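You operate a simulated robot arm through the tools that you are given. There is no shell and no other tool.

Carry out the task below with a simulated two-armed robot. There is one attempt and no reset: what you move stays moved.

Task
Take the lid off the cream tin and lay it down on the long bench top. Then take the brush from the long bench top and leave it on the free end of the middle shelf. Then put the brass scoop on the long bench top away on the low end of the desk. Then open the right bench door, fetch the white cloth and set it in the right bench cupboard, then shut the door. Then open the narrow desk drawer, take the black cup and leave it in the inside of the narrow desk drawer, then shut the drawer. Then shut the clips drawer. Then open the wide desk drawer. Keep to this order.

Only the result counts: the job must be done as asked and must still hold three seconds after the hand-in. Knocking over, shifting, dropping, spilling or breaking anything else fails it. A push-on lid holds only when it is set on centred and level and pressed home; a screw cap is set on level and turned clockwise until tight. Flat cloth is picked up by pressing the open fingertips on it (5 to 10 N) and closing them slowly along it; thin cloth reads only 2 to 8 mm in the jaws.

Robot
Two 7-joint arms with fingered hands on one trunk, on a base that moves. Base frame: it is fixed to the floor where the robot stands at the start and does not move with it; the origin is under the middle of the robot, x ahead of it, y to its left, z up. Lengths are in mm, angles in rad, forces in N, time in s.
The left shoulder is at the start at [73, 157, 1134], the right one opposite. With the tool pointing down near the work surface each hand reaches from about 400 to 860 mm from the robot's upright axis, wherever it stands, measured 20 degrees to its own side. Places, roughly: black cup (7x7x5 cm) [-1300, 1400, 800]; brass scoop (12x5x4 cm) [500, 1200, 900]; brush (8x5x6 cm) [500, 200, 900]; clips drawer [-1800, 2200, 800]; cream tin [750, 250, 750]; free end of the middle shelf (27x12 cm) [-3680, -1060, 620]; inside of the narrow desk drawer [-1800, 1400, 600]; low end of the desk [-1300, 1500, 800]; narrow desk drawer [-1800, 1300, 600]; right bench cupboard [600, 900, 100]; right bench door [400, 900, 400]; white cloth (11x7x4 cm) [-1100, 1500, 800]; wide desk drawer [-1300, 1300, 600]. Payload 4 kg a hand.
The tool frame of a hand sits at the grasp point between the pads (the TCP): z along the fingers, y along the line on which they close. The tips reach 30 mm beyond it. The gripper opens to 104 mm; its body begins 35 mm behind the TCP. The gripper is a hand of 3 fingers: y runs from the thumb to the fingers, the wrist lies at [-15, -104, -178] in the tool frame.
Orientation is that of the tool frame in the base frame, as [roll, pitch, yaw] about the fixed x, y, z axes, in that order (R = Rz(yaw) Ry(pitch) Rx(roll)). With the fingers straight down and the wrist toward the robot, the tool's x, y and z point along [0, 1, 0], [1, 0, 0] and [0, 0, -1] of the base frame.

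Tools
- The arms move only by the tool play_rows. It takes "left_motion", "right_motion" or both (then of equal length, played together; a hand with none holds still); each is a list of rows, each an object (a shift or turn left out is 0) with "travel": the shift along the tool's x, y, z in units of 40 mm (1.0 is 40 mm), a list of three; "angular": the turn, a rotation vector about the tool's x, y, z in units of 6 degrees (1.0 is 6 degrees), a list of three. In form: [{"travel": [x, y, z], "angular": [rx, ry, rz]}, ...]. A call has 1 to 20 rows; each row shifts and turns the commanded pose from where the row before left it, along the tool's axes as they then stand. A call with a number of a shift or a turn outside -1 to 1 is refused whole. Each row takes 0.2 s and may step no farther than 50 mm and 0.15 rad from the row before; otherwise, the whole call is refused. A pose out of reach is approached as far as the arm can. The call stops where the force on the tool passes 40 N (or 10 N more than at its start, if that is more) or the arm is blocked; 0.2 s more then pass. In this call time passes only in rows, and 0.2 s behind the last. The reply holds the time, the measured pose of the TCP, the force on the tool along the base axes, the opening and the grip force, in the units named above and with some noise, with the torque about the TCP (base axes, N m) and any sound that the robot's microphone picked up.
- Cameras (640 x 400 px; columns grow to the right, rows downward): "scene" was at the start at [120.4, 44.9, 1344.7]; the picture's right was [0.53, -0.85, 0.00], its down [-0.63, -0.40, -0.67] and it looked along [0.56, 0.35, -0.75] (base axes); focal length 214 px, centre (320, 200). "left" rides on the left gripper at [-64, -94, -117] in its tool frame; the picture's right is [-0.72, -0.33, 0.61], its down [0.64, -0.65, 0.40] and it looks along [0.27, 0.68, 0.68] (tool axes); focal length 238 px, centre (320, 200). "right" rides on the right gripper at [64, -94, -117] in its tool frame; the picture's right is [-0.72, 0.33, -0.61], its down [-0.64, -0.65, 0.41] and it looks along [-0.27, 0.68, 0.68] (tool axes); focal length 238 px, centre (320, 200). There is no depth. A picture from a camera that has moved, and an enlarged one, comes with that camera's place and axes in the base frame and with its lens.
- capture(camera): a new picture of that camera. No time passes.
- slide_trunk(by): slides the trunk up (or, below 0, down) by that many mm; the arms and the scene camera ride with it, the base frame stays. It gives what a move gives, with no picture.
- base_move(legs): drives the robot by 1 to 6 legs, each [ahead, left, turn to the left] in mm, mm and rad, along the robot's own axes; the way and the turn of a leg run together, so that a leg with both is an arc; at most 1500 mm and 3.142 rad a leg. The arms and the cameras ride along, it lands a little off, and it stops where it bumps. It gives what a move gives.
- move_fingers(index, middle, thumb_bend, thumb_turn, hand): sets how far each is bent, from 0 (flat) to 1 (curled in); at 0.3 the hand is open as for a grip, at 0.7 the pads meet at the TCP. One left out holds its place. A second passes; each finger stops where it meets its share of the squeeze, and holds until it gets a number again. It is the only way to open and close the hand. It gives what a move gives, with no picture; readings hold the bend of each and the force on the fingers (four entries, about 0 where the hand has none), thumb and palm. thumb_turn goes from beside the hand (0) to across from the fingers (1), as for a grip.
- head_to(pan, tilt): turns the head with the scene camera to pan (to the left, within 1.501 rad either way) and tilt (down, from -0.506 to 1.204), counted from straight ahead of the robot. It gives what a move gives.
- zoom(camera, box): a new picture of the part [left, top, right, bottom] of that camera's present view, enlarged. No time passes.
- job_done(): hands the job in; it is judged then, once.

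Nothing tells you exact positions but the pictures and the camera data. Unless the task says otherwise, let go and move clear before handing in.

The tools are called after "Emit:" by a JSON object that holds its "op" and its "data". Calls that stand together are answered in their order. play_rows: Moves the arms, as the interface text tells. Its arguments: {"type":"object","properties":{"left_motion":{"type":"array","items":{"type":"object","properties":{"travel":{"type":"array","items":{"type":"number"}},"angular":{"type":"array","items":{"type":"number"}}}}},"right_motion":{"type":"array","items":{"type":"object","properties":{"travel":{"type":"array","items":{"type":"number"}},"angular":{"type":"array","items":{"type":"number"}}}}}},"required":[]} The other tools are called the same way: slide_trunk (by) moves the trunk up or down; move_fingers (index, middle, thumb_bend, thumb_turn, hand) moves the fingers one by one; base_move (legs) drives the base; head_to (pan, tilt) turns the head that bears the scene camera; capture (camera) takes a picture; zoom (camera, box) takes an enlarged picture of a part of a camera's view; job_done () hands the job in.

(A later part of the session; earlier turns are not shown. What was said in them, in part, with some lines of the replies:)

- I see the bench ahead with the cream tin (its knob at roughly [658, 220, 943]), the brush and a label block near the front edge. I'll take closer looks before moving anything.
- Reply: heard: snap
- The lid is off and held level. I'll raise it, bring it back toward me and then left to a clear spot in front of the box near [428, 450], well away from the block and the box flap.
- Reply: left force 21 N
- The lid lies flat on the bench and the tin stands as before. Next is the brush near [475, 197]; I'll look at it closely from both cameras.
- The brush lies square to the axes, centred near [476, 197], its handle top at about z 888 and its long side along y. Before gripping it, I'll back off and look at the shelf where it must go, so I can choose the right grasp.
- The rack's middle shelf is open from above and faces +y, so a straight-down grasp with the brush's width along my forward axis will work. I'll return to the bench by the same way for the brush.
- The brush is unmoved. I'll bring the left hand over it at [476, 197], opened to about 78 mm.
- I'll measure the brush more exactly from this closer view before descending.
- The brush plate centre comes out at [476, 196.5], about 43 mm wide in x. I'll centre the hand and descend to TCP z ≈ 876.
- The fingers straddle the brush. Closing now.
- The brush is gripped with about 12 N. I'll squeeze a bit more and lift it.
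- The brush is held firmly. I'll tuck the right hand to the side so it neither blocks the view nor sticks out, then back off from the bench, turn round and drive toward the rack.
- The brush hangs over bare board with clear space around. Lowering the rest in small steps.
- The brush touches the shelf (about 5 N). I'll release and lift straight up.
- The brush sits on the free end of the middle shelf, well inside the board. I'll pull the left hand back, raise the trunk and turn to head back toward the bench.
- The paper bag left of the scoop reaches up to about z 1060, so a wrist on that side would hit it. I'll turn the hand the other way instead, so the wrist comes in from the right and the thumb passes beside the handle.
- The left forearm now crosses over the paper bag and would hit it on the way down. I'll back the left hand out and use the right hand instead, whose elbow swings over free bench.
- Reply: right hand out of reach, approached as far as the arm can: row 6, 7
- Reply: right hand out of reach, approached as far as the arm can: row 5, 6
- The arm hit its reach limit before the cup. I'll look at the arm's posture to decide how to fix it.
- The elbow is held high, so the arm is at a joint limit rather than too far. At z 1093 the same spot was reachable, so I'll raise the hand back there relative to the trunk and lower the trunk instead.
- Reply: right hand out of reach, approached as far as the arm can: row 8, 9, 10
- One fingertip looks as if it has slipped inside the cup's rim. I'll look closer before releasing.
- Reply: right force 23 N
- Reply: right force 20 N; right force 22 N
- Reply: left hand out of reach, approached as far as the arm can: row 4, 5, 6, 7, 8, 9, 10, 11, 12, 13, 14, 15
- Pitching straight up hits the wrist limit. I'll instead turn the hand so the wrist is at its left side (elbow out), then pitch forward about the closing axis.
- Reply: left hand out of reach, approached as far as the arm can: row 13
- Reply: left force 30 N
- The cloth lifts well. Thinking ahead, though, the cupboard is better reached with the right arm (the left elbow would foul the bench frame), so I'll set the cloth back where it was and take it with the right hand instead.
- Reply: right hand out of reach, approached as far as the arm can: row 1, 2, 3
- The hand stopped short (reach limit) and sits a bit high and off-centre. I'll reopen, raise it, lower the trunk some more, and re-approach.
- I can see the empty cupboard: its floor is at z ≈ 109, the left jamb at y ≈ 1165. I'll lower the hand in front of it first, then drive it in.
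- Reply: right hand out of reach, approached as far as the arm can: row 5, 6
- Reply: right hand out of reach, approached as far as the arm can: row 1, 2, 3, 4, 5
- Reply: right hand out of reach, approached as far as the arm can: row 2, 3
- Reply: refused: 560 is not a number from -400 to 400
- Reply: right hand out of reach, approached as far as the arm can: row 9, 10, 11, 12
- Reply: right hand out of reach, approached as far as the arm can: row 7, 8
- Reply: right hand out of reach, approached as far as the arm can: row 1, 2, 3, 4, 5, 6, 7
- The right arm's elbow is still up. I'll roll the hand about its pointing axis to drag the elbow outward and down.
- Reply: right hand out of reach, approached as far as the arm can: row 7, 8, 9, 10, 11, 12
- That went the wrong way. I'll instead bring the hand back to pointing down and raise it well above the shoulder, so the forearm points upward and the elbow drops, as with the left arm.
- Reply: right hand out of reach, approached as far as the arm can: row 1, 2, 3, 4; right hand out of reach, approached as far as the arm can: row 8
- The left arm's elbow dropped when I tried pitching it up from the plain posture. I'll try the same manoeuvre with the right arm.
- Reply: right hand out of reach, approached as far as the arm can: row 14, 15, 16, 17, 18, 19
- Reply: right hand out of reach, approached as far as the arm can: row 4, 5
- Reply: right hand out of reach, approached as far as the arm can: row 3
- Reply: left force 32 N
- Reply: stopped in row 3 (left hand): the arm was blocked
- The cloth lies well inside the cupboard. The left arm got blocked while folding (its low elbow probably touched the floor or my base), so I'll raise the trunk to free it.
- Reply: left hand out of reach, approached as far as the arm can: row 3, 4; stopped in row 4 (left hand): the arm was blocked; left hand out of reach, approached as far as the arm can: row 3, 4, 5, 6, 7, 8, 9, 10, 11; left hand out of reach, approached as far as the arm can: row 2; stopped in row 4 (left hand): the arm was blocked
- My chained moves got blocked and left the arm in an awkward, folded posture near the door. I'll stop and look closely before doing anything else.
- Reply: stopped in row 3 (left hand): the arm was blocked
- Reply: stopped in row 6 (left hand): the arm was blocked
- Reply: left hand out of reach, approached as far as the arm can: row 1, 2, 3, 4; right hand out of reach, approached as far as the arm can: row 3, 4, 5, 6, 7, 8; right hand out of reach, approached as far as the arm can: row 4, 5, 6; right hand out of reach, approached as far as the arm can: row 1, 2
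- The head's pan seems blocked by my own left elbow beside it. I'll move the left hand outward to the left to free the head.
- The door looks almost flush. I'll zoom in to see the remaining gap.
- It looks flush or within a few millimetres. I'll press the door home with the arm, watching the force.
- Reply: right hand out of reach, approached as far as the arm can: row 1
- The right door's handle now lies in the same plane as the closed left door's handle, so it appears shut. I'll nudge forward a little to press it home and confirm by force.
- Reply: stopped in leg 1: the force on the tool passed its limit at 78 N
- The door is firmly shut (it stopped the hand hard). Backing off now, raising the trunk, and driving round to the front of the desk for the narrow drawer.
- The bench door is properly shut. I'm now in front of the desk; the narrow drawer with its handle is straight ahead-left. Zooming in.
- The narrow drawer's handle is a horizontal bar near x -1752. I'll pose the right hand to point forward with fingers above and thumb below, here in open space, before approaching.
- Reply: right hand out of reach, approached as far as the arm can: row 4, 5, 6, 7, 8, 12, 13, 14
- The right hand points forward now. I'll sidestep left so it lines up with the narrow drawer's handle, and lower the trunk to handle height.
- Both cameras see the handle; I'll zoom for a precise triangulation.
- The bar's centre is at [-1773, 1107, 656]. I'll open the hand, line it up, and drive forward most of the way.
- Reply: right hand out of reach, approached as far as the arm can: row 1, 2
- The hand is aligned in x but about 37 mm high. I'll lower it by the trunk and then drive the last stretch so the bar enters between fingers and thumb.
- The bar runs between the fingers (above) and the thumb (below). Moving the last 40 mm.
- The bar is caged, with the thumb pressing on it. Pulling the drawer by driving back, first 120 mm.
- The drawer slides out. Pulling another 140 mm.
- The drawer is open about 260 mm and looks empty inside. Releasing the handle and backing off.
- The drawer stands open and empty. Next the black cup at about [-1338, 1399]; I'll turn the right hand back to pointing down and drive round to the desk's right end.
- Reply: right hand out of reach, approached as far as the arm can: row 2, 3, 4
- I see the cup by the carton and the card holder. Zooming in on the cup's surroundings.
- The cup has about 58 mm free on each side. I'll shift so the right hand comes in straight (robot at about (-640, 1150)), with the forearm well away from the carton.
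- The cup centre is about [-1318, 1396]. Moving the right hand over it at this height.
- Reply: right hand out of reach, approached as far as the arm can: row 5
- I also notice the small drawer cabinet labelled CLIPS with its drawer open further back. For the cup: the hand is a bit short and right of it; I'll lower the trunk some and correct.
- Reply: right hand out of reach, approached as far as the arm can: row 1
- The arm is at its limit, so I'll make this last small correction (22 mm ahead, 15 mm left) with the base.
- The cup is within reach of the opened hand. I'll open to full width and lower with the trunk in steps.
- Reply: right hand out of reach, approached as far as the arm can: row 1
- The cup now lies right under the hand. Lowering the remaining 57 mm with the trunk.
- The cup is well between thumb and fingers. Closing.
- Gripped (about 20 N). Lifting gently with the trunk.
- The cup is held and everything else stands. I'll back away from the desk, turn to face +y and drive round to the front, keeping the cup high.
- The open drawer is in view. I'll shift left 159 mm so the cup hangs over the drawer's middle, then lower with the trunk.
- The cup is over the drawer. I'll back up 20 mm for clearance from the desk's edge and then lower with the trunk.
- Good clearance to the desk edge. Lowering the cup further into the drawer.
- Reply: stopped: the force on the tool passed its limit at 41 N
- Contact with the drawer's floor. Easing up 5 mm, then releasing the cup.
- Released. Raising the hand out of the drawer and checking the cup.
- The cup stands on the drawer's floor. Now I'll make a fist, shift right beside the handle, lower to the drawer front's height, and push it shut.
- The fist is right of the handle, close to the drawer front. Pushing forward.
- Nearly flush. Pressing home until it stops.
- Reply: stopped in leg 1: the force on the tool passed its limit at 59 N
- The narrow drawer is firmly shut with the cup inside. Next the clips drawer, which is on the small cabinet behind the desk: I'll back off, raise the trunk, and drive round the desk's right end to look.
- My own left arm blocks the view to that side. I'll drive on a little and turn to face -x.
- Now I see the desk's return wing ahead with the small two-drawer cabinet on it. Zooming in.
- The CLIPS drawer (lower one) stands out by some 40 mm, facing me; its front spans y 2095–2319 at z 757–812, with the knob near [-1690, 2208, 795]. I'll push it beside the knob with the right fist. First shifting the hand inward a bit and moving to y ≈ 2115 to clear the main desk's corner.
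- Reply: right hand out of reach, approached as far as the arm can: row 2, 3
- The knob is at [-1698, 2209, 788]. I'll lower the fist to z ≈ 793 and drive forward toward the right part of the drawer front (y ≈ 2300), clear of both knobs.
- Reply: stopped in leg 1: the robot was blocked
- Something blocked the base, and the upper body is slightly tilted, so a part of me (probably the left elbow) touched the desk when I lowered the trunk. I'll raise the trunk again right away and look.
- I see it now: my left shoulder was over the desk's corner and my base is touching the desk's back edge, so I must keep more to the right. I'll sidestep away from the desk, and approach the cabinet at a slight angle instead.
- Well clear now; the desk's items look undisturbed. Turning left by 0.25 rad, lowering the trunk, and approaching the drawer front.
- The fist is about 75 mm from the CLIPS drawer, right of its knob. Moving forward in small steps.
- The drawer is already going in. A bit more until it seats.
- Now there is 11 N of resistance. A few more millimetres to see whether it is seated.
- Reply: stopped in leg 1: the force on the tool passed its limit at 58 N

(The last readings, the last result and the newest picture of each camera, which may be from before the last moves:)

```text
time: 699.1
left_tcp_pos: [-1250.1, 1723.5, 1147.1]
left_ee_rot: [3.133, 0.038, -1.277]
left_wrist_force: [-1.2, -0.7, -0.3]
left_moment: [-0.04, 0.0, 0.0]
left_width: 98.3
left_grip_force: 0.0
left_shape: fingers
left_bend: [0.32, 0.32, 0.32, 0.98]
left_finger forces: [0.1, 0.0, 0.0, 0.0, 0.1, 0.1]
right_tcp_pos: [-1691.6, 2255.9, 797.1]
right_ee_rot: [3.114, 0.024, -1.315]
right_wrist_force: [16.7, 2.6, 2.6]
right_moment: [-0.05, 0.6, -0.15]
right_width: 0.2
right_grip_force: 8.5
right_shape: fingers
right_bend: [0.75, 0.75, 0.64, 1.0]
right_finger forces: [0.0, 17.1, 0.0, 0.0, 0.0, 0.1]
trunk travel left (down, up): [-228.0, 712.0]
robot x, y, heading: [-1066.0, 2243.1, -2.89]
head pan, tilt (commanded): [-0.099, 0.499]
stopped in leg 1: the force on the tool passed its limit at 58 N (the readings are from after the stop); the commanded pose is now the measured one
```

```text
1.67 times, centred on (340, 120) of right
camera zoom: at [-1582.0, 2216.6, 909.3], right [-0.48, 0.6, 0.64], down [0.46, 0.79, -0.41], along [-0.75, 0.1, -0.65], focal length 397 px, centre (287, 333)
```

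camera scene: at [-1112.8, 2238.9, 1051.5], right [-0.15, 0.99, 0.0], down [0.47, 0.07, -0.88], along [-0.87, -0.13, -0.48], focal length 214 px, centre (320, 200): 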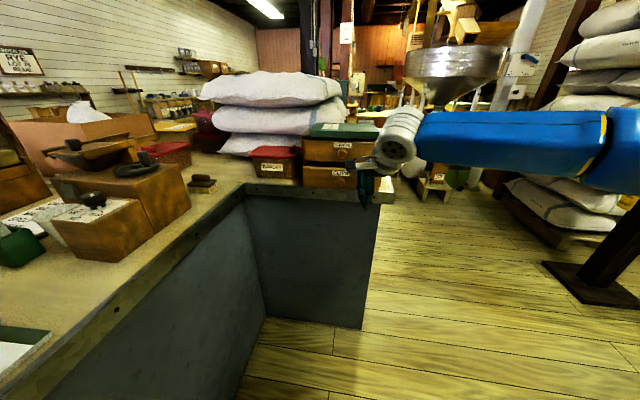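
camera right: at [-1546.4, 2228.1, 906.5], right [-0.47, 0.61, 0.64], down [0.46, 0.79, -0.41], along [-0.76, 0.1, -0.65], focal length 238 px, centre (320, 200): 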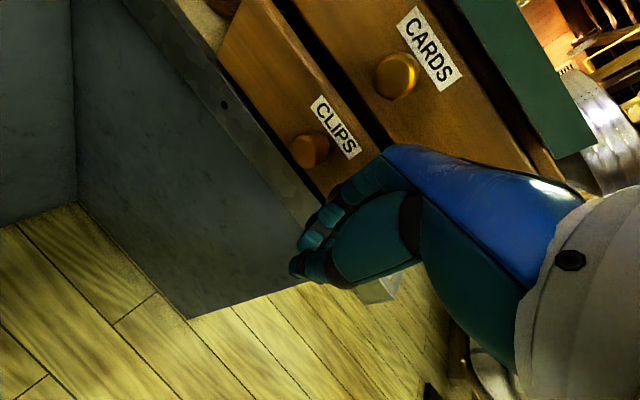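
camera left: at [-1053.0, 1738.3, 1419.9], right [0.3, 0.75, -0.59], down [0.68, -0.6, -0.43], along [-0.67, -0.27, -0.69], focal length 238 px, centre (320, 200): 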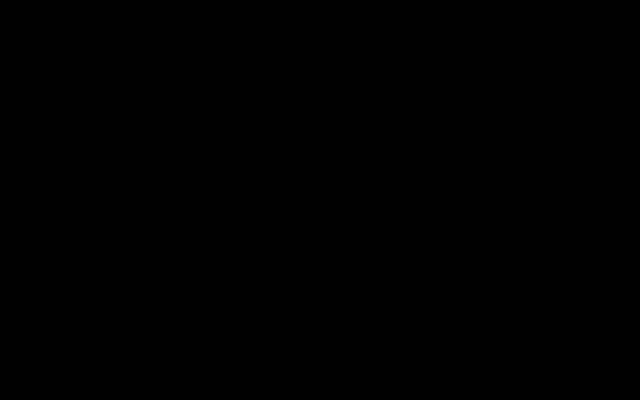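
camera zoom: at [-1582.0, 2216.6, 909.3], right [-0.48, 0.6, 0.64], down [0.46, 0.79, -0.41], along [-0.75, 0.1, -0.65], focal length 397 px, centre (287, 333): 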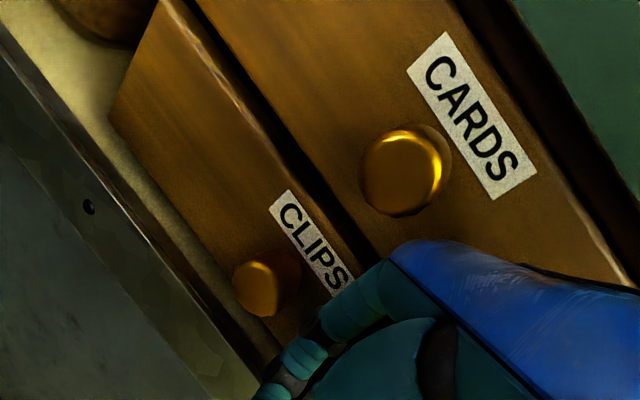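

Stopped firmly at 58 N. I'll back the hand off and inspect the drawer closely to be sure it is fully in.

Emit:
{"op": "base_move", "data": {"legs": [[-150, 0, 0]]}}

Emit:
{"op": "play_rows", "data": {"right_motion": [{}, {}, {}]}}

Emit:
{"op": "zoom", "data": {"camera": "scene", "box": [270, 110, 430, 220]}}

Emit:
{"op": "zoom", "data": {"camera": "right", "box": [200, 0, 480, 240]}}

```text
time: 700.4
left_tcp_pos: [-1108.4, 1759.7, 1148.2]
left_ee_rot: [3.137, 0.039, -1.279]
left_wrist_force: [0.4, 0.9, -0.9]
left_moment: [-0.03, 0.02, -0.01]
left_width: 98.4
left_grip_force: 0.1
left_shape: fingers
left_bend: [0.32, 0.32, 0.32, 0.98]
left_finger forces: [0.0, 0.0, 0.1, 0.1, 0.0, 0.0]
right_tcp_pos: [-1552.1, 2295.0, 795.7]
right_ee_rot: [3.112, 0.024, -1.319]
right_wrist_force: [-0.3, -0.3, -0.2]
right_moment: [0.02, 0.04, -0.03]
right_width: 0.0
right_grip_force: 0.1
right_shape: fingers
right_bend: [0.75, 0.75, 0.64, 1.0]
right_finger forces: [0.0, 0.0, 0.0, 0.0, 0.0, 0.0]
trunk travel left (down, up): [-228.0, 712.0]
robot x, y, heading: [-922.1, 2277.4, -2.893]
head pan, tilt (commanded): [-0.099, 0.499]
```

```text
time: 701.2
left_tcp_pos: [-1108.2, 1759.7, 1147.2]
left_ee_rot: [3.135, 0.039, -1.28]
left_wrist_force: [0.5, 0.2, -0.2]
left_moment: [0.01, -0.02, 0.02]
left_width: 98.4
left_grip_force: 0.0
left_shape: fingers
left_bend: [0.32, 0.32, 0.32, 0.98]
left_finger forces: [0.1, 0.0, 0.0, 0.0, 0.0, 0.0]
right_tcp_pos: [-1551.6, 2293.3, 796.0]
right_ee_rot: [3.111, 0.024, -1.319]
right_wrist_force: [0.4, -0.2, -0.6]
right_moment: [0.01, 0.03, -0.01]
right_width: 0.0
right_grip_force: 0.1
right_shape: fingers
right_bend: [0.75, 0.75, 0.64, 1.0]
right_finger forces: [0.0, 0.0, 0.0, 0.1, 0.0, 0.0]
trunk travel left (down, up): [-228.0, 712.0]
robot x, y, heading: [-924.1, 2278.1, -2.894]
head pan, tilt (commanded): [-0.099, 0.499]
```

```text
3.64 times, centred on (350, 165) of scene
camera zoom: at [-1064.2, 2251.4, 1051.5], right [-0.15, 0.99, 0.0], down [0.48, 0.07, -0.88], along [-0.87, -0.13, -0.48], focal length 780 px, centre (211, 327)
```

zoom: 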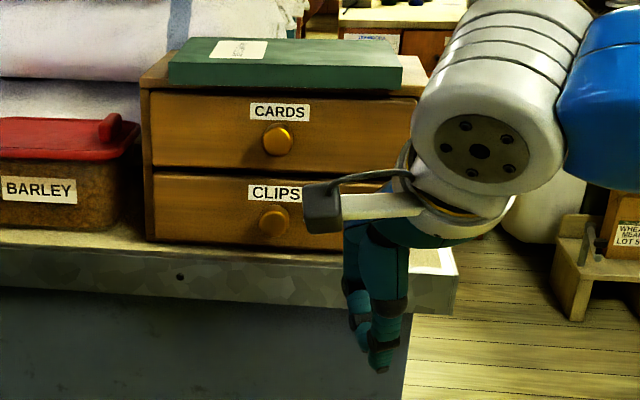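

```text
1.67 times, centred on (340, 120) of right
camera zoom: at [-1441.9, 2253.7, 907.9], right [-0.47, 0.61, 0.64], down [0.46, 0.79, -0.41], along [-0.75, 0.1, -0.65], focal length 397 px, centre (287, 333)
```

zoom: 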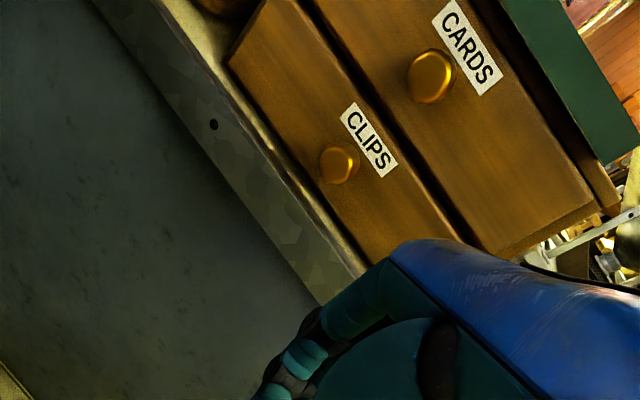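

Both drawer fronts are flush now; the clips drawer is shut. Last: the wide desk drawer. I'll raise the trunk, back away, and drive round to the front of the desk again.

Emit:
{"op": "slide_trunk", "data": {"by": 150}}

Emit:
{"op": "base_move", "data": {"legs": [[-360, 0, 0], [0, 0, -1.82], [-1030, 0, 0], [-1020, 0, 0]]}}

Emit:
{"op": "head_to", "data": {"pan": 0.3, "tilt": 0.5}}

Emit:
{"op": "capture", "data": {"camera": "scene"}}

```text
time: 703.0
left_tcp_pos: [-1107.6, 1760.1, 1298.0]
left_ee_rot: [3.136, 0.038, -1.279]
left_wrist_force: [-0.5, 0.4, 0.4]
left_moment: [-0.01, -0.01, 0.01]
left_width: 98.4
left_grip_force: 0.1
left_shape: fingers
left_bend: [0.32, 0.32, 0.32, 0.98]
left_finger forces: [0.0, 0.0, 0.0, 0.1, 0.0, 0.0]
right_tcp_pos: [-1551.2, 2293.0, 945.6]
right_ee_rot: [3.111, 0.025, -1.322]
right_wrist_force: [-0.3, -0.4, -0.4]
right_moment: [0.03, 0.01, 0.01]
right_width: 0.0
right_grip_force: 0.1
right_shape: fingers
right_bend: [0.75, 0.75, 0.64, 1.0]
right_finger forces: [0.0, 0.1, 0.1, 0.0, 0.0, 0.1]
trunk travel left (down, up): [-378.0, 562.0]
robot x, y, heading: [-922.5, 2276.7, -2.893]
head pan, tilt (commanded): [-0.099, 0.499]
```

```text
time: 719.5
left_tcp_pos: [-1085.7, 645.7, 1295.4]
left_ee_rot: [3.138, 0.039, 3.138]
left_wrist_force: [-0.3, 0.7, -0.5]
left_moment: [-0.01, -0.03, -0.01]
left_width: 98.2
left_grip_force: 0.0
left_shape: fingers
left_bend: [0.32, 0.32, 0.32, 0.98]
left_finger forces: [0.0, 0.0, 0.1, 0.0, 0.0, 0.0]
right_tcp_pos: [-446.1, 916.0, 946.3]
right_ee_rot: [3.113, 0.025, 3.099]
right_wrist_force: [0.0, 0.2, -0.3]
right_moment: [-0.02, -0.01, 0.01]
right_width: 0.0
right_grip_force: 0.2
right_shape: fingers
right_bend: [0.75, 0.75, 0.64, 1.0]
right_finger forces: [0.0, 0.0, 0.0, 0.0, 0.0, 0.1]
trunk travel left (down, up): [-378.0, 562.0]
robot x, y, heading: [-643.2, 318.4, 1.521]
head pan, tilt (commanded): [-0.099, 0.499]
```

```text
time: 720.4
left_tcp_pos: [-1084.3, 644.3, 1297.4]
left_ee_rot: [3.135, 0.039, 3.138]
left_wrist_force: [0.4, 0.3, -0.2]
left_moment: [0.02, 0.0, 0.0]
left_width: 98.4
left_grip_force: 0.0
left_shape: fingers
left_bend: [0.32, 0.32, 0.32, 0.98]
left_finger forces: [0.0, 0.0, 0.0, 0.0, 0.0, 0.1]
right_tcp_pos: [-446.2, 914.6, 947.4]
right_ee_rot: [3.11, 0.026, 3.099]
right_wrist_force: [0.0, -0.2, 0.4]
right_moment: [0.06, 0.03, -0.03]
right_width: 0.1
right_grip_force: 0.1
right_shape: fingers
right_bend: [0.75, 0.75, 0.64, 1.0]
right_finger forces: [0.1, 0.0, 0.1, 0.0, 0.0, 0.0]
trunk travel left (down, up): [-378.0, 562.0]
robot x, y, heading: [-645.7, 318.9, 1.526]
head pan, tilt (commanded): [0.3, 0.499]
```

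```text
taken
camera scene: at [-663.2, 460.2, 1201.5], right [0.97, 0.25, 0.0], down [0.12, -0.47, -0.88], along [-0.22, 0.85, -0.48], focal length 214 px, centre (320, 200)
```

scene: 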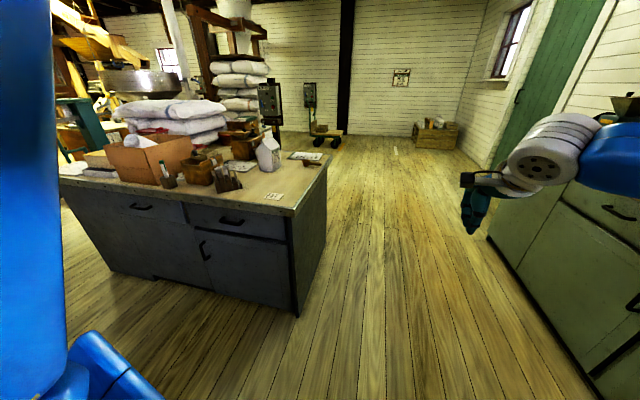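

Both the narrow drawer and everything else are as left. I'll open the right hand and put it in the forward-pointing posture again here in the open.

Emit:
{"op": "move_fingers", "data": {"hand": "right", "index": 0.4, "middle": 0.4, "thumb_bend": 0.4}}

Emit:
{"op": "play_rows", "data": {"right_motion": [{"travel": [-0.5, -0.85, -0.2]}, {"travel": [-0.5, -0.85, -0.2]}, {"travel": [-0.5, -0.85, -0.2]}]}}

Emit:
{"op": "play_rows", "data": {"right_motion": [{"angular": [-1, 0, 0]}, {"angular": [-1, 0, 0]}, {"angular": [-1, 0, 0]}, {"angular": [-1, 0, 0]}, {"angular": [-1, 0, 0]}, {"angular": [-1, 0, 0]}, {"angular": [-1, 0, 0]}, {"angular": [-1, 0, 0]}, {"angular": [-1, 0, 0]}, {"angular": [-1, 0, 0]}, {"angular": [-1, 0, 0]}, {"angular": [-1, 0, 0]}, {"angular": [-1, 0, 0]}, {"angular": [-1, 0, 0]}]}}

Emit:
{"op": "base_move", "data": {"legs": [[0, 850, 0.045]]}}

Emit:
{"op": "head_to", "data": {"pan": -0.2, "tilt": 0.5}}

Emit:
{"op": "capture", "data": {"camera": "scene"}}

```text
time: 721.4
left_tcp_pos: [-1085.4, 643.4, 1297.8]
left_ee_rot: [3.135, 0.038, 3.14]
left_wrist_force: [0.4, 0.6, -1.0]
left_moment: [-0.01, 0.01, -0.04]
left_width: 98.2
left_grip_force: 0.0
left_shape: fingers
left_bend: [0.32, 0.32, 0.32, 0.98]
left_finger forces: [0.0, 0.0, 0.0, 0.1, 0.1, 0.0]
right_tcp_pos: [-446.2, 914.7, 946.7]
right_ee_rot: [3.109, 0.025, 3.098]
right_wrist_force: [-0.1, -0.1, 0.5]
right_moment: [0.01, -0.03, 0.0]
right_width: 77.3
right_grip_force: 0.2
right_shape: fingers
right_bend: [0.4, 0.4, 0.4, 0.99]
right_finger forces: [0.1, 0.0, 0.0, 0.0, 0.0, 0.0]
trunk travel left (down, up): [-378.0, 562.0]
robot x, y, heading: [-642.9, 320.9, 1.524]
head pan, tilt (commanded): [0.3, 0.499]
```

```text
time: 722.2
left_tcp_pos: [-1083.7, 642.8, 1299.2]
left_ee_rot: [3.132, 0.037, 3.141]
left_wrist_force: [0.6, -0.5, 0.5]
left_moment: [0.01, -0.02, 0.0]
left_width: 98.3
left_grip_force: 0.1
left_shape: fingers
left_bend: [0.32, 0.32, 0.32, 0.98]
left_finger forces: [0.1, 0.0, 0.0, 0.1, 0.0, 0.0]
right_tcp_pos: [-392.1, 807.4, 965.7]
right_ee_rot: [3.112, 0.021, 3.099]
right_wrist_force: [0.9, -0.2, 0.3]
right_moment: [0.03, -0.02, -0.01]
right_width: 77.4
right_grip_force: 0.0
right_shape: fingers
right_bend: [0.4, 0.4, 0.4, 0.99]
right_finger forces: [0.0, 0.0, 0.0, 0.0, 0.1, 0.1]
trunk travel left (down, up): [-378.0, 562.0]
robot x, y, heading: [-645.8, 320.5, 1.523]
head pan, tilt (commanded): [0.3, 0.499]
```

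```text
time: 725.2
left_tcp_pos: [-1085.3, 645.8, 1296.6]
left_ee_rot: [3.135, 0.037, 3.14]
left_wrist_force: [0.4, 0.2, 0.4]
left_moment: [0.0, -0.01, 0.0]
left_width: 98.1
left_grip_force: 0.0
left_shape: fingers
left_bend: [0.32, 0.32, 0.32, 0.98]
left_finger forces: [0.0, 0.0, 0.0, 0.0, 0.0, 0.0]
right_tcp_pos: [-382.6, 820.8, 982.3]
right_ee_rot: [1.8, 0.024, 3.097]
right_wrist_force: [-0.3, -1.0, -1.0]
right_moment: [-0.02, 0.02, 0.0]
right_width: 77.7
right_grip_force: 0.0
right_shape: fingers
right_bend: [0.4, 0.4, 0.4, 0.99]
right_finger forces: [0.0, 0.0, 0.1, 0.1, 0.0, 0.0]
right hand out of reach, approached as far as the arm can: row 7, 8, 9, 10, 11
trunk travel left (down, up): [-378.0, 562.0]
robot x, y, heading: [-640.4, 319.5, 1.524]
head pan, tilt (commanded): [0.3, 0.499]
```

```text
time: 729.8
left_tcp_pos: [-1954.5, 643.3, 1299.0]
left_ee_rot: [3.135, 0.034, -3.098]
left_wrist_force: [0.2, 0.1, -0.4]
left_moment: [0.02, -0.02, 0.01]
left_width: 98.0
left_grip_force: 0.1
left_shape: fingers
left_bend: [0.32, 0.32, 0.32, 0.98]
left_finger forces: [0.1, 0.0, 0.0, 0.1, 0.0, 0.1]
right_tcp_pos: [-1262.0, 852.4, 980.2]
right_ee_rot: [1.802, 0.022, -3.136]
right_wrist_force: [-0.7, -0.1, -0.1]
right_moment: [0.01, 0.02, -0.01]
right_width: 77.7
right_grip_force: 0.1
right_shape: fingers
right_bend: [0.4, 0.4, 0.4, 0.99]
right_finger forces: [0.0, 0.1, 0.0, 0.0, 0.0, 0.0]
trunk travel left (down, up): [-378.0, 562.0]
robot x, y, heading: [-1501.9, 339.0, 1.569]
head pan, tilt (commanded): [0.3, 0.499]
```

```text
time: 730.7
left_tcp_pos: [-1957.2, 641.7, 1298.0]
left_ee_rot: [3.134, 0.037, -3.098]
left_wrist_force: [-0.2, -0.7, 0.0]
left_moment: [0.0, 0.01, 0.01]
left_width: 98.4
left_grip_force: 0.0
left_shape: fingers
left_bend: [0.32, 0.32, 0.32, 0.98]
left_finger forces: [0.0, 0.0, 0.1, 0.0, 0.0, 0.1]
right_tcp_pos: [-1264.0, 852.0, 982.2]
right_ee_rot: [1.802, 0.025, -3.14]
right_wrist_force: [0.1, -0.1, 0.2]
right_moment: [0.03, 0.01, 0.03]
right_width: 77.8
right_grip_force: 0.0
right_shape: fingers
right_bend: [0.4, 0.4, 0.4, 0.99]
right_finger forces: [0.0, 0.0, 0.1, 0.0, 0.0, 0.1]
trunk travel left (down, up): [-378.0, 562.0]
robot x, y, heading: [-1499.4, 342.3, 1.571]
head pan, tilt (commanded): [-0.201, 0.499]
```

```text
taken
camera scene: at [-1482.2, 480.6, 1201.6], right [0.98, -0.2, 0.0], down [-0.1, -0.47, -0.88], along [0.17, 0.86, -0.48], focal length 214 px, centre (320, 200)
```

scene: 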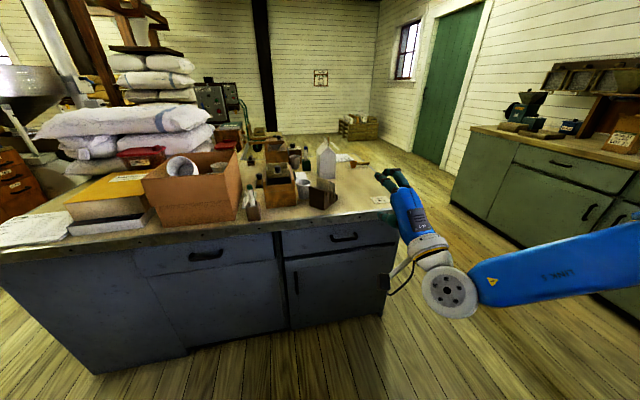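

The right hand is lined up with the wide drawer's handle (x ≈ -1265). Lowering the trunk to handle height and measuring again.

Emit:
{"op": "slide_trunk", "data": {"by": -322}}

Emit:
{"op": "base_move", "data": {"legs": [[110, 0, 0]]}}

Emit:
{"op": "play_rows", "data": {"right_motion": [{}, {}, {}]}}

Emit:
{"op": "zoom", "data": {"camera": "scene", "box": [250, 120, 480, 290]}}

Emit:
{"op": "capture", "data": {"camera": "right"}}

```text
time: 733.9
left_tcp_pos: [-1957.5, 642.0, 976.8]
left_ee_rot: [3.134, 0.037, -3.097]
left_wrist_force: [-0.2, 0.3, -0.5]
left_moment: [0.03, 0.0, 0.03]
left_width: 98.4
left_grip_force: 0.1
left_shape: fingers
left_bend: [0.32, 0.32, 0.32, 0.98]
left_finger forces: [0.0, 0.0, 0.0, 0.1, 0.1, 0.0]
right_tcp_pos: [-1263.5, 851.0, 660.7]
right_ee_rot: [1.802, 0.023, -3.136]
right_wrist_force: [0.5, 0.1, 0.7]
right_moment: [-0.01, 0.03, 0.02]
right_width: 77.7
right_grip_force: 0.0
right_shape: fingers
right_bend: [0.4, 0.4, 0.4, 0.99]
right_finger forces: [0.0, 0.0, 0.0, 0.0, 0.0, 0.1]
trunk travel left (down, up): [-56.0, 884.0]
robot x, y, heading: [-1502.1, 337.6, 1.57]
head pan, tilt (commanded): [-0.201, 0.499]
```

```text
time: 735.0
left_tcp_pos: [-1957.6, 754.0, 975.3]
left_ee_rot: [3.137, 0.037, -3.1]
left_wrist_force: [0.2, 0.5, -0.7]
left_moment: [0.01, -0.05, 0.02]
left_width: 98.2
left_grip_force: 0.1
left_shape: fingers
left_bend: [0.32, 0.32, 0.32, 0.98]
left_finger forces: [0.0, 0.0, 0.0, 0.1, 0.0, 0.0]
right_tcp_pos: [-1263.6, 962.5, 659.4]
right_ee_rot: [1.804, 0.024, 3.141]
right_wrist_force: [1.2, 0.3, -0.1]
right_moment: [0.01, -0.02, 0.01]
right_width: 77.7
right_grip_force: 0.1
right_shape: fingers
right_bend: [0.4, 0.4, 0.4, 0.99]
right_finger forces: [0.1, 0.0, 0.0, 0.1, 0.0, 0.0]
trunk travel left (down, up): [-56.0, 884.0]
robot x, y, heading: [-1501.5, 449.2, 1.571]
head pan, tilt (commanded): [-0.201, 0.499]
```

```text
time: 735.9
left_tcp_pos: [-1957.4, 753.1, 977.1]
left_ee_rot: [3.135, 0.039, -3.1]
left_wrist_force: [0.2, -0.4, 1.0]
left_moment: [0.02, 0.0, 0.0]
left_width: 98.5
left_grip_force: 0.1
left_shape: fingers
left_bend: [0.32, 0.32, 0.32, 0.98]
left_finger forces: [0.0, 0.0, 0.0, 0.0, 0.0, 0.0]
right_tcp_pos: [-1263.4, 961.2, 659.8]
right_ee_rot: [1.801, 0.024, -3.14]
right_wrist_force: [0.5, -0.3, 0.0]
right_moment: [0.0, 0.01, -0.01]
right_width: 77.6
right_grip_force: 0.0
right_shape: fingers
right_bend: [0.4, 0.4, 0.4, 0.99]
right_finger forces: [0.1, 0.0, 0.1, 0.0, 0.0, 0.0]
trunk travel left (down, up): [-56.0, 884.0]
robot x, y, heading: [-1501.4, 451.5, 1.569]
head pan, tilt (commanded): [-0.201, 0.499]
```

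```text
2.35 times, centred on (365, 205) of scene
camera zoom: at [-1482.0, 590.5, 879.6], right [0.98, -0.2, 0.0], down [-0.1, -0.47, -0.88], along [0.18, 0.86, -0.48], focal length 505 px, centre (214, 188)
```

zoom: 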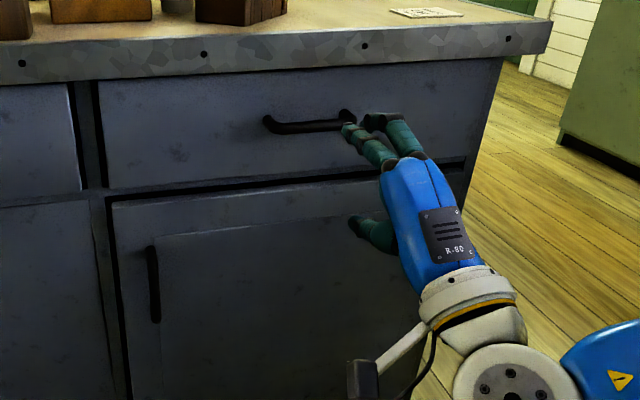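

```text
taken
camera right: at [-1326.1, 825.9, 593.2], right [0.71, -0.52, 0.47], down [0.66, 0.25, -0.71], along [0.25, 0.82, 0.52], focal length 238 px, centre (320, 200)
```

right: 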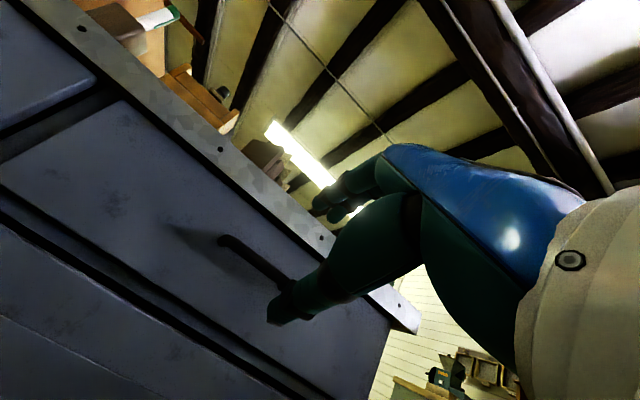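

The bar is at x -1308…-1209, z ≈ 656; the hand is aligned. Driving forward.

Emit:
{"op": "base_move", "data": {"legs": [[105, 0, 0]]}}

Emit:
{"op": "play_rows", "data": {"right_motion": [{}, {}, {}]}}

Emit:
{"op": "zoom", "data": {"camera": "scene", "box": [250, 120, 480, 290]}}

Emit:
{"op": "capture", "data": {"camera": "right"}}

```text
time: 737.0
left_tcp_pos: [-1956.5, 857.8, 976.7]
left_ee_rot: [3.136, 0.039, -3.1]
left_wrist_force: [-0.6, -0.4, -0.9]
left_moment: [-0.01, -0.02, 0.01]
left_width: 98.4
left_grip_force: 0.0
left_shape: fingers
left_bend: [0.32, 0.32, 0.32, 0.98]
left_finger forces: [0.1, 0.0, 0.0, 0.1, 0.0, 0.0]
right_tcp_pos: [-1261.7, 1064.6, 660.1]
right_ee_rot: [1.801, 0.023, -3.14]
right_wrist_force: [0.0, 0.6, -0.6]
right_moment: [0.02, 0.0, 0.0]
right_width: 77.7
right_grip_force: 0.1
right_shape: fingers
right_bend: [0.4, 0.4, 0.4, 0.99]
right_finger forces: [0.0, 0.0, 0.0, 0.1, 0.0, 0.0]
trunk travel left (down, up): [-56.0, 884.0]
robot x, y, heading: [-1508.2, 555.0, 1.568]
head pan, tilt (commanded): [-0.201, 0.499]
```

```text
time: 737.8
left_tcp_pos: [-1957.6, 856.9, 976.9]
left_ee_rot: [3.132, 0.037, -3.101]
left_wrist_force: [0.2, -0.6, -0.8]
left_moment: [0.02, 0.03, 0.0]
left_width: 98.6
left_grip_force: 0.1
left_shape: fingers
left_bend: [0.32, 0.32, 0.32, 0.98]
left_finger forces: [0.0, 0.0, 0.0, 0.1, 0.0, 0.0]
right_tcp_pos: [-1262.0, 1064.0, 660.2]
right_ee_rot: [1.799, 0.023, -3.139]
right_wrist_force: [-0.4, -0.8, -0.9]
right_moment: [0.03, -0.01, -0.02]
right_width: 77.8
right_grip_force: 0.0
right_shape: fingers
right_bend: [0.4, 0.4, 0.4, 0.99]
right_finger forces: [0.0, 0.0, 0.0, 0.1, 0.0, 0.0]
trunk travel left (down, up): [-56.0, 884.0]
robot x, y, heading: [-1501.0, 548.8, 1.566]
head pan, tilt (commanded): [-0.201, 0.499]
```

```text
2.35 times, centred on (365, 205) of scene
camera zoom: at [-1481.8, 694.2, 879.6], right [0.98, -0.2, 0.0], down [-0.1, -0.47, -0.88], along [0.18, 0.86, -0.48], focal length 505 px, centre (214, 188)
```

zoom: 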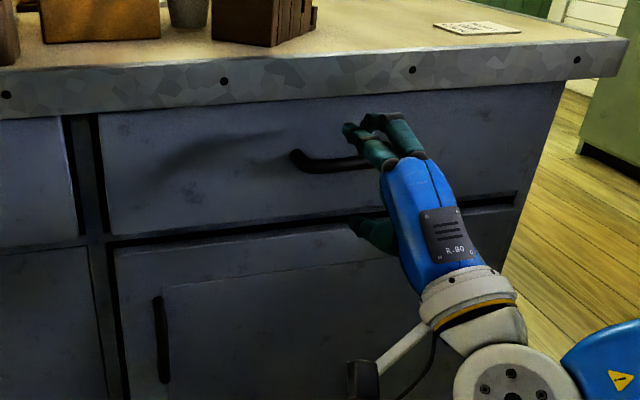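

```text
taken
camera right: at [-1325.8, 929.2, 593.4], right [0.71, -0.52, 0.47], down [0.66, 0.25, -0.71], along [0.26, 0.82, 0.52], focal length 238 px, centre (320, 200)
```

right: 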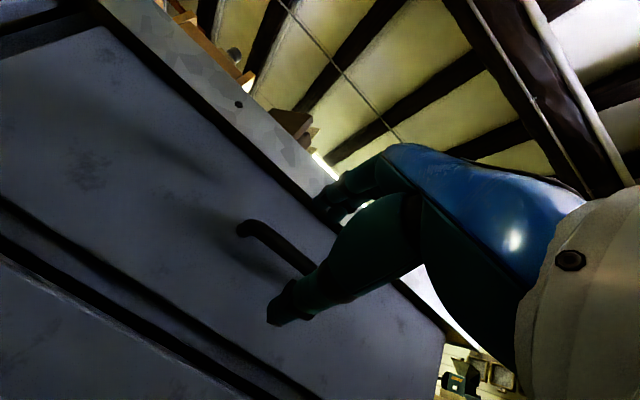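

The bar passes between fingers and thumb. Moving the last 42 mm and closing around it.

Emit:
{"op": "base_move", "data": {"legs": [[42, 0, 0]]}}

Emit:
{"op": "play_rows", "data": {"right_motion": [{}, {}]}}

Emit:
{"op": "move_fingers", "data": {"hand": "right", "index": 0.72, "middle": 0.72, "thumb_bend": 0.72}}

Emit:
{"op": "zoom", "data": {"camera": "scene", "box": [250, 120, 480, 290]}}

Emit:
{"op": "capture", "data": {"camera": "right"}}

```text
time: 738.7
left_tcp_pos: [-1955.9, 898.5, 976.7]
left_ee_rot: [3.135, 0.038, -3.098]
left_wrist_force: [-0.3, 0.4, -0.7]
left_moment: [-0.02, 0.03, 0.0]
left_width: 98.3
left_grip_force: 0.1
left_shape: fingers
left_bend: [0.32, 0.32, 0.32, 0.98]
left_finger forces: [0.0, 0.0, 0.0, 0.0, 0.0, 0.0]
right_tcp_pos: [-1261.2, 1105.9, 660.5]
right_ee_rot: [1.803, 0.024, 3.139]
right_wrist_force: [0.1, -0.3, 0.6]
right_moment: [0.02, 0.05, 0.02]
right_width: 77.7
right_grip_force: 0.1
right_shape: fingers
right_bend: [0.4, 0.4, 0.4, 0.99]
right_finger forces: [0.0, 0.0, 0.0, 0.0, 0.0, 0.1]
trunk travel left (down, up): [-56.0, 884.0]
robot x, y, heading: [-1499.5, 596.9, 1.57]
head pan, tilt (commanded): [-0.201, 0.499]
```

```text
time: 739.3
left_tcp_pos: [-1957.2, 897.2, 975.4]
left_ee_rot: [3.134, 0.041, -3.1]
left_wrist_force: [-0.3, 1.0, -0.2]
left_moment: [-0.01, -0.02, 0.02]
left_width: 98.3
left_grip_force: 0.2
left_shape: fingers
left_bend: [0.32, 0.32, 0.32, 0.98]
left_finger forces: [0.1, 0.0, 0.0, 0.1, 0.1, 0.1]
right_tcp_pos: [-1262.3, 1105.5, 660.3]
right_ee_rot: [1.799, 0.024, -3.142]
right_wrist_force: [0.7, -0.7, 0.3]
right_moment: [-0.02, 0.01, -0.02]
right_width: 77.8
right_grip_force: 0.1
right_shape: fingers
right_bend: [0.4, 0.4, 0.4, 0.99]
right_finger forces: [0.0, 0.1, 0.0, 0.0, 0.0, 0.1]
trunk travel left (down, up): [-56.0, 884.0]
robot x, y, heading: [-1502.0, 597.1, 1.573]
head pan, tilt (commanded): [-0.201, 0.499]
```

```text
time: 740.3
left_tcp_pos: [-1957.2, 897.3, 976.2]
left_ee_rot: [3.134, 0.04, -3.1]
left_wrist_force: [-0.1, 0.3, -0.6]
left_moment: [0.01, -0.01, -0.02]
left_width: 98.2
left_grip_force: 0.0
left_shape: fingers
left_bend: [0.32, 0.32, 0.32, 0.98]
left_finger forces: [0.0, 0.0, 0.0, 0.0, 0.0, 0.0]
right_tcp_pos: [-1261.8, 1105.0, 659.7]
right_ee_rot: [1.803, 0.024, -3.141]
right_wrist_force: [0.7, -0.7, -4.2]
right_moment: [-0.07, 0.02, -0.01]
right_width: 4.4
right_grip_force: 6.2
right_shape: fingers
right_bend: [0.72, 0.71, 0.67, 1.0]
right_finger forces: [2.3, 2.0, 0.1, 0.1, 7.0, 0.2]
trunk travel left (down, up): [-56.0, 884.0]
robot x, y, heading: [-1501.9, 589.9, 1.565]
head pan, tilt (commanded): [-0.201, 0.499]
```

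```text
2.35 times, centred on (365, 205) of scene
camera zoom: at [-1481.4, 735.9, 879.4], right [0.98, -0.2, 0.0], down [-0.1, -0.47, -0.88], along [0.18, 0.86, -0.48], focal length 505 px, centre (214, 188)
```

zoom: 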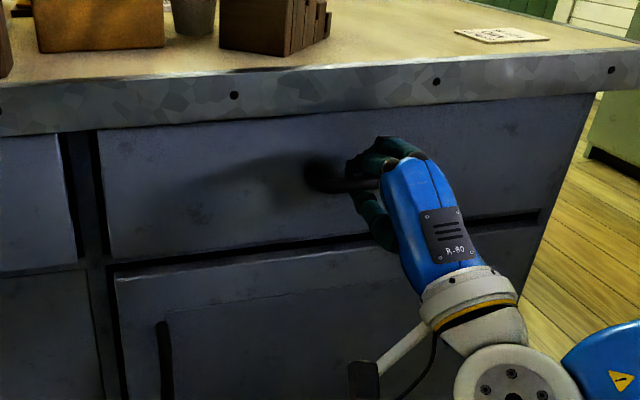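

```text
taken
camera right: at [-1325.3, 970.4, 593.1], right [0.71, -0.52, 0.47], down [0.66, 0.24, -0.71], along [0.26, 0.82, 0.52], focal length 238 px, centre (320, 200)
```

right: 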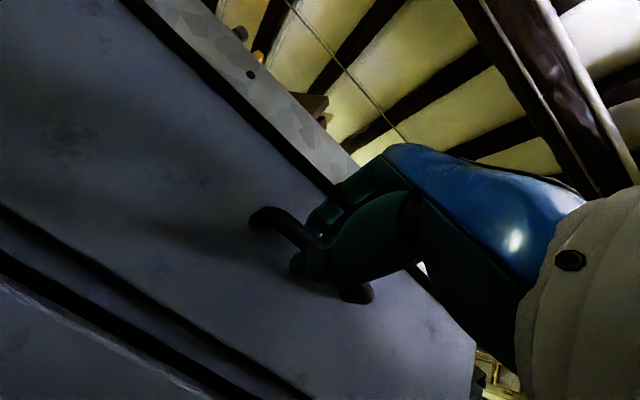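

The bar is gripped. Pulling the drawer open by driving back.

Emit:
{"op": "base_move", "data": {"legs": [[-150, 0, 0]]}}

Emit:
{"op": "base_move", "data": {"legs": [[-120, 0, 0]]}}

Emit:
{"op": "capture", "data": {"camera": "scene"}}

```text
time: 741.7
left_tcp_pos: [-1956.9, 747.9, 976.3]
left_ee_rot: [3.131, 0.037, -3.102]
left_wrist_force: [-0.2, -0.6, -0.3]
left_moment: [0.02, 0.0, -0.05]
left_width: 98.3
left_grip_force: 0.0
left_shape: fingers
left_bend: [0.32, 0.32, 0.32, 0.98]
left_finger forces: [0.1, 0.0, 0.1, 0.0, 0.0, 0.0]
right_tcp_pos: [-1261.9, 955.3, 660.1]
right_ee_rot: [1.799, 0.023, 3.141]
right_wrist_force: [-1.4, 0.7, -5.4]
right_moment: [-0.11, -0.02, 0.0]
right_width: 4.1
right_grip_force: 6.1
right_shape: fingers
right_bend: [0.72, 0.71, 0.67, 1.0]
right_finger forces: [2.0, 1.8, 0.1, 0.0, 7.3, 0.0]
trunk travel left (down, up): [-56.0, 884.0]
robot x, y, heading: [-1500.2, 442.6, 1.572]
head pan, tilt (commanded): [-0.201, 0.499]
```

```text
time: 742.9
left_tcp_pos: [-1956.0, 624.3, 977.3]
left_ee_rot: [3.133, 0.036, -3.101]
left_wrist_force: [-0.5, 0.1, 0.3]
left_moment: [-0.01, 0.0, 0.01]
left_width: 98.3
left_grip_force: 0.1
left_shape: fingers
left_bend: [0.32, 0.32, 0.32, 0.98]
left_finger forces: [0.0, 0.0, 0.0, 0.0, 0.1, 0.0]
right_tcp_pos: [-1261.5, 832.5, 659.8]
right_ee_rot: [1.8, 0.023, 3.14]
right_wrist_force: [1.5, 0.4, -5.2]
right_moment: [-0.1, 0.01, 0.02]
right_width: 4.0
right_grip_force: 5.7
right_shape: fingers
right_bend: [0.72, 0.71, 0.67, 1.0]
right_finger forces: [1.8, 1.7, 0.1, 0.0, 7.3, 0.1]
trunk travel left (down, up): [-56.0, 884.0]
robot x, y, heading: [-1500.8, 322.9, 1.566]
head pan, tilt (commanded): [-0.201, 0.499]
```

```text
taken
camera scene: at [-1481.9, 462.8, 879.5], right [0.98, -0.2, 0.0], down [-0.1, -0.47, -0.88], along [0.18, 0.86, -0.48], focal length 214 px, centre (320, 200)
```

scene: 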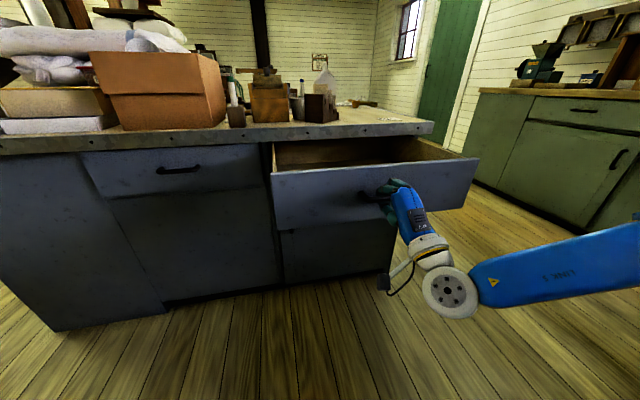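

The wide drawer is open by about 270 mm. I'll pull a little further to be clearly open.

Emit:
{"op": "base_move", "data": {"legs": [[-60, 0, 0]]}}

Emit:
{"op": "capture", "data": {"camera": "scene"}}

```text
time: 743.9
left_tcp_pos: [-1956.8, 563.9, 975.8]
left_ee_rot: [3.131, 0.038, -3.103]
left_wrist_force: [-0.7, -0.1, 0.6]
left_moment: [0.01, -0.01, 0.02]
left_width: 98.3
left_grip_force: 0.1
left_shape: fingers
left_bend: [0.32, 0.32, 0.32, 0.98]
left_finger forces: [0.0, 0.1, 0.1, 0.0, 0.0, 0.0]
right_tcp_pos: [-1262.2, 770.7, 661.1]
right_ee_rot: [1.8, 0.024, -3.141]
right_wrist_force: [-0.3, 0.5, 0.1]
right_moment: [-0.01, -0.03, 0.01]
right_width: 0.0
right_grip_force: 0.0
right_shape: fingers
right_bend: [0.72, 0.72, 0.71, 1.0]
right_finger forces: [0.0, 0.1, 0.1, 0.0, 0.0, 0.0]
trunk travel left (down, up): [-56.0, 884.0]
robot x, y, heading: [-1503.3, 261.9, 1.566]
head pan, tilt (commanded): [-0.201, 0.499]
```

```text
taken
camera scene: at [-1482.5, 402.3, 879.8], right [0.98, -0.2, 0.0], down [-0.1, -0.47, -0.88], along [0.18, 0.86, -0.48], focal length 214 px, centre (320, 200)
```

scene: 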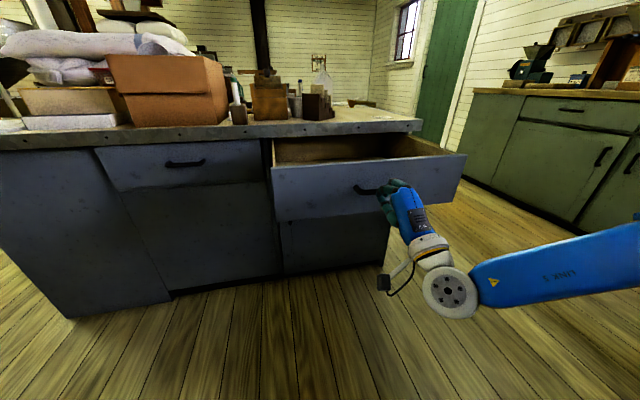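

The drawer came to the end of its travel and the fingers slipped off the bar, so it is fully open and the hand is free. I'll back off clear, raise the trunk and check the whole scene.

Emit:
{"op": "base_move", "data": {"legs": [[-180, 0, 0]]}}

Emit:
{"op": "slide_trunk", "data": {"by": 400}}

Emit:
{"op": "head_to", "data": {"pan": -0.25, "tilt": 0.4}}

Emit:
{"op": "capture", "data": {"camera": "scene"}}

Emit:
{"op": "zoom", "data": {"camera": "scene", "box": [160, 130, 460, 330]}}

```text
time: 745.4
left_tcp_pos: [-1957.8, 383.6, 976.4]
left_ee_rot: [3.13, 0.037, -3.103]
left_wrist_force: [0.2, 0.8, 0.8]
left_moment: [-0.01, -0.03, -0.02]
left_width: 98.2
left_grip_force: 0.0
left_shape: fingers
left_bend: [0.32, 0.32, 0.32, 0.98]
left_finger forces: [0.0, 0.0, 0.0, 0.0, 0.1, 0.1]
right_tcp_pos: [-1262.6, 589.0, 661.2]
right_ee_rot: [1.801, 0.024, 3.14]
right_wrist_force: [-0.3, -0.6, 0.2]
right_moment: [0.01, -0.03, -0.02]
right_width: 0.0
right_grip_force: 0.0
right_shape: fingers
right_bend: [0.72, 0.72, 0.71, 1.0]
right_finger forces: [0.0, 0.1, 0.0, 0.1, 0.0, 0.1]
trunk travel left (down, up): [-56.0, 884.0]
robot x, y, heading: [-1501.2, 82.4, 1.563]
head pan, tilt (commanded): [-0.201, 0.499]
```

```text
time: 749.2
left_tcp_pos: [-1957.5, 382.5, 1377.6]
left_ee_rot: [3.13, 0.038, -3.105]
left_wrist_force: [-0.3, 0.4, 0.7]
left_moment: [0.0, -0.01, 0.0]
left_width: 98.3
left_grip_force: 0.0
left_shape: fingers
left_bend: [0.32, 0.32, 0.32, 0.98]
left_finger forces: [0.0, 0.0, 0.0, 0.0, 0.0, 0.1]
right_tcp_pos: [-1262.0, 589.5, 1062.1]
right_ee_rot: [1.8, 0.024, 3.139]
right_wrist_force: [0.4, -0.1, -0.2]
right_moment: [0.05, 0.01, -0.03]
right_width: 0.0
right_grip_force: 0.1
right_shape: fingers
right_bend: [0.72, 0.72, 0.71, 1.0]
right_finger forces: [0.0, 0.0, 0.1, 0.0, 0.0, 0.0]
trunk travel left (down, up): [-456.0, 484.0]
robot x, y, heading: [-1501.0, 83.6, 1.563]
head pan, tilt (commanded): [-0.201, 0.499]
```

```text
time: 749.9
left_tcp_pos: [-1957.1, 384.4, 1376.6]
left_ee_rot: [3.13, 0.036, -3.105]
left_wrist_force: [0.2, 0.2, -0.7]
left_moment: [0.02, 0.01, 0.01]
left_width: 98.4
left_grip_force: 0.0
left_shape: fingers
left_bend: [0.32, 0.32, 0.32, 0.98]
left_finger forces: [0.0, 0.1, 0.0, 0.1, 0.0, 0.1]
right_tcp_pos: [-1262.7, 590.4, 1060.7]
right_ee_rot: [1.799, 0.024, 3.139]
right_wrist_force: [0.2, 1.0, 0.4]
right_moment: [0.0, 0.01, 0.0]
right_width: 0.4
right_grip_force: 0.1
right_shape: fingers
right_bend: [0.72, 0.72, 0.71, 1.0]
right_finger forces: [0.1, 0.0, 0.1, 0.1, 0.1, 0.0]
trunk travel left (down, up): [-456.0, 484.0]
robot x, y, heading: [-1504.6, 79.2, 1.565]
head pan, tilt (commanded): [-0.25, 0.4]
```

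```text
taken
camera scene: at [-1478.4, 223.3, 1288.7], right [0.97, -0.25, 0.0], down [-0.1, -0.38, -0.92], along [0.23, 0.89, -0.39], focal length 214 px, centre (320, 200)
```

scene: 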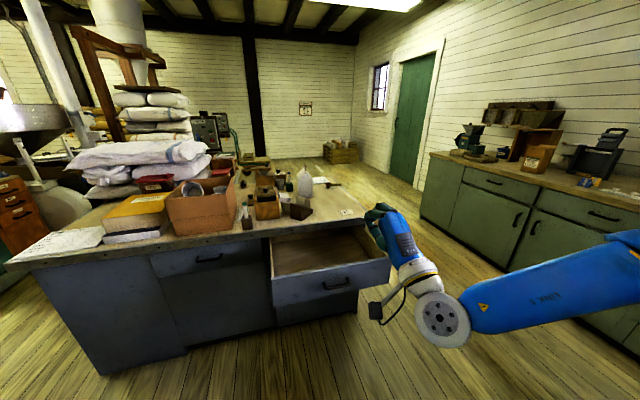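

```text
2.00 times, centred on (310, 230) of scene
camera zoom: at [-1478.4, 223.3, 1288.7], right [0.97, -0.25, 0.0], down [-0.1, -0.38, -0.92], along [0.23, 0.89, -0.39], focal length 429 px, centre (340, 140)
```

zoom: 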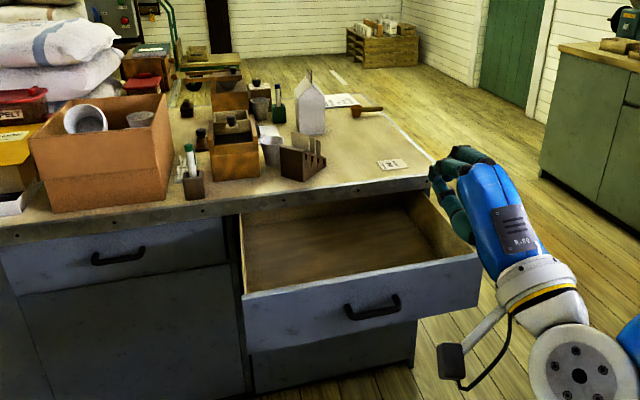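

The wide drawer is open, the narrow one shut, the scoop and the other things stand in place. A last look at the bench before handing in.

Emit:
{"op": "head_to", "data": {"pan": -0.75, "tilt": 0.25}}

Emit:
{"op": "capture", "data": {"camera": "scene"}}

Emit:
{"op": "zoom", "data": {"camera": "scene", "box": [200, 120, 480, 300]}}

```text
time: 750.8
left_tcp_pos: [-1957.4, 383.7, 1377.0]
left_ee_rot: [3.13, 0.036, -3.105]
left_wrist_force: [-0.1, -0.1, -0.1]
left_moment: [-0.04, 0.0, 0.01]
left_width: 98.3
left_grip_force: 0.0
left_shape: fingers
left_bend: [0.32, 0.32, 0.32, 0.98]
left_finger forces: [0.0, 0.0, 0.0, 0.1, 0.0, 0.0]
right_tcp_pos: [-1261.9, 590.0, 1061.3]
right_ee_rot: [1.799, 0.024, 3.134]
right_wrist_force: [-0.8, 0.1, -0.4]
right_moment: [-0.02, -0.01, -0.02]
right_width: 0.0
right_grip_force: 0.0
right_shape: fingers
right_bend: [0.72, 0.72, 0.71, 1.0]
right_finger forces: [0.0, 0.0, 0.1, 0.0, 0.0, 0.0]
trunk travel left (down, up): [-456.0, 484.0]
robot x, y, heading: [-1499.6, 78.3, 1.567]
head pan, tilt (commanded): [-0.75, 0.25]
```

```text
taken
camera scene: at [-1437.7, 201.7, 1302.7], right [0.73, -0.69, 0.0], down [-0.17, -0.18, -0.97], along [0.66, 0.7, -0.25], focal length 214 px, centre (320, 200)
```

scene: 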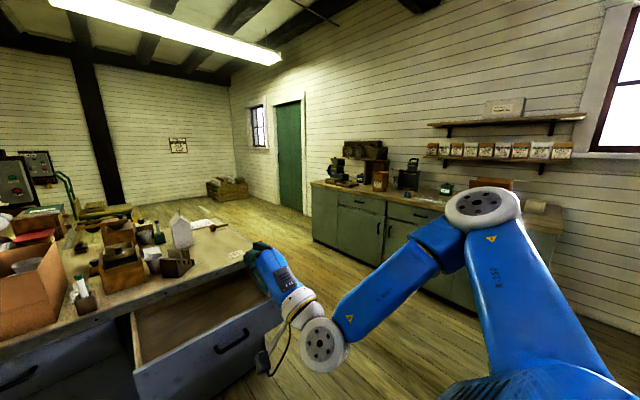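

```text
2.22 times, centred on (340, 210) of scene
camera zoom: at [-1437.7, 201.7, 1302.7], right [0.73, -0.69, 0.0], down [-0.17, -0.18, -0.97], along [0.66, 0.7, -0.25], focal length 477 px, centre (276, 178)
```

zoom: 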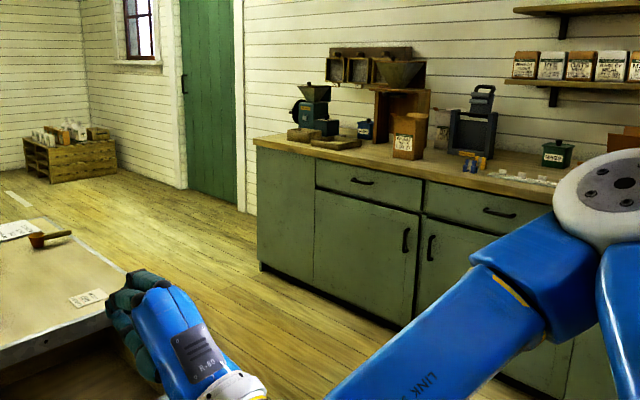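

The bench doors are shut, the bench and desk are in order, the wide drawer is open and both my hands are empty and clear. All seven steps are done, so I'm handing in.

Emit:
{"op": "job_done", "data": {}}

```text
The job is handed in.
```

All seven steps were carried out in order and the job is handed in; the result of the judging has not come back to me.

1. **Lid:** it came off the cream tin and lies on the long bench top in front of the cardboard box.
2. **Brush:** it stands on the free end of the middle shelf, to the right of the flour bag's tray.
3. **Scoop:** it lies on the low end of the desk, near the right edge.
4. **Cloth:** it is on the floor of the right bench cupboard, and the door is shut. The first arm could not reach that low, so I set the cloth down on the desk and then the bench for a moment to change hands.
5. **Black cup:** it stands inside the narrow desk drawer, which is shut.
6. **Clips drawer:** it is shut. The push ended against a firm stop and the front is flush with the cards drawer above it, judged from the pictures to within about 5 mm.
7. **Wide desk drawer:** it is open to the end of its travel.

- **Contact with the desk:** while I was lining up for the clips drawer, my left shoulder and base pressed against the back corner of the desk and were blocked. Nothing on the desk looked moved when I checked it afterwards.
- **Snap during the lid grip:** a snap was heard when the fingers closed on the lid's knob, which I took to be the push-on lid coming loose.

At the last look the bench and desk were in order, and both hands were empty and clear. I did not go back to the shelf to look at the brush again after leaving it there.
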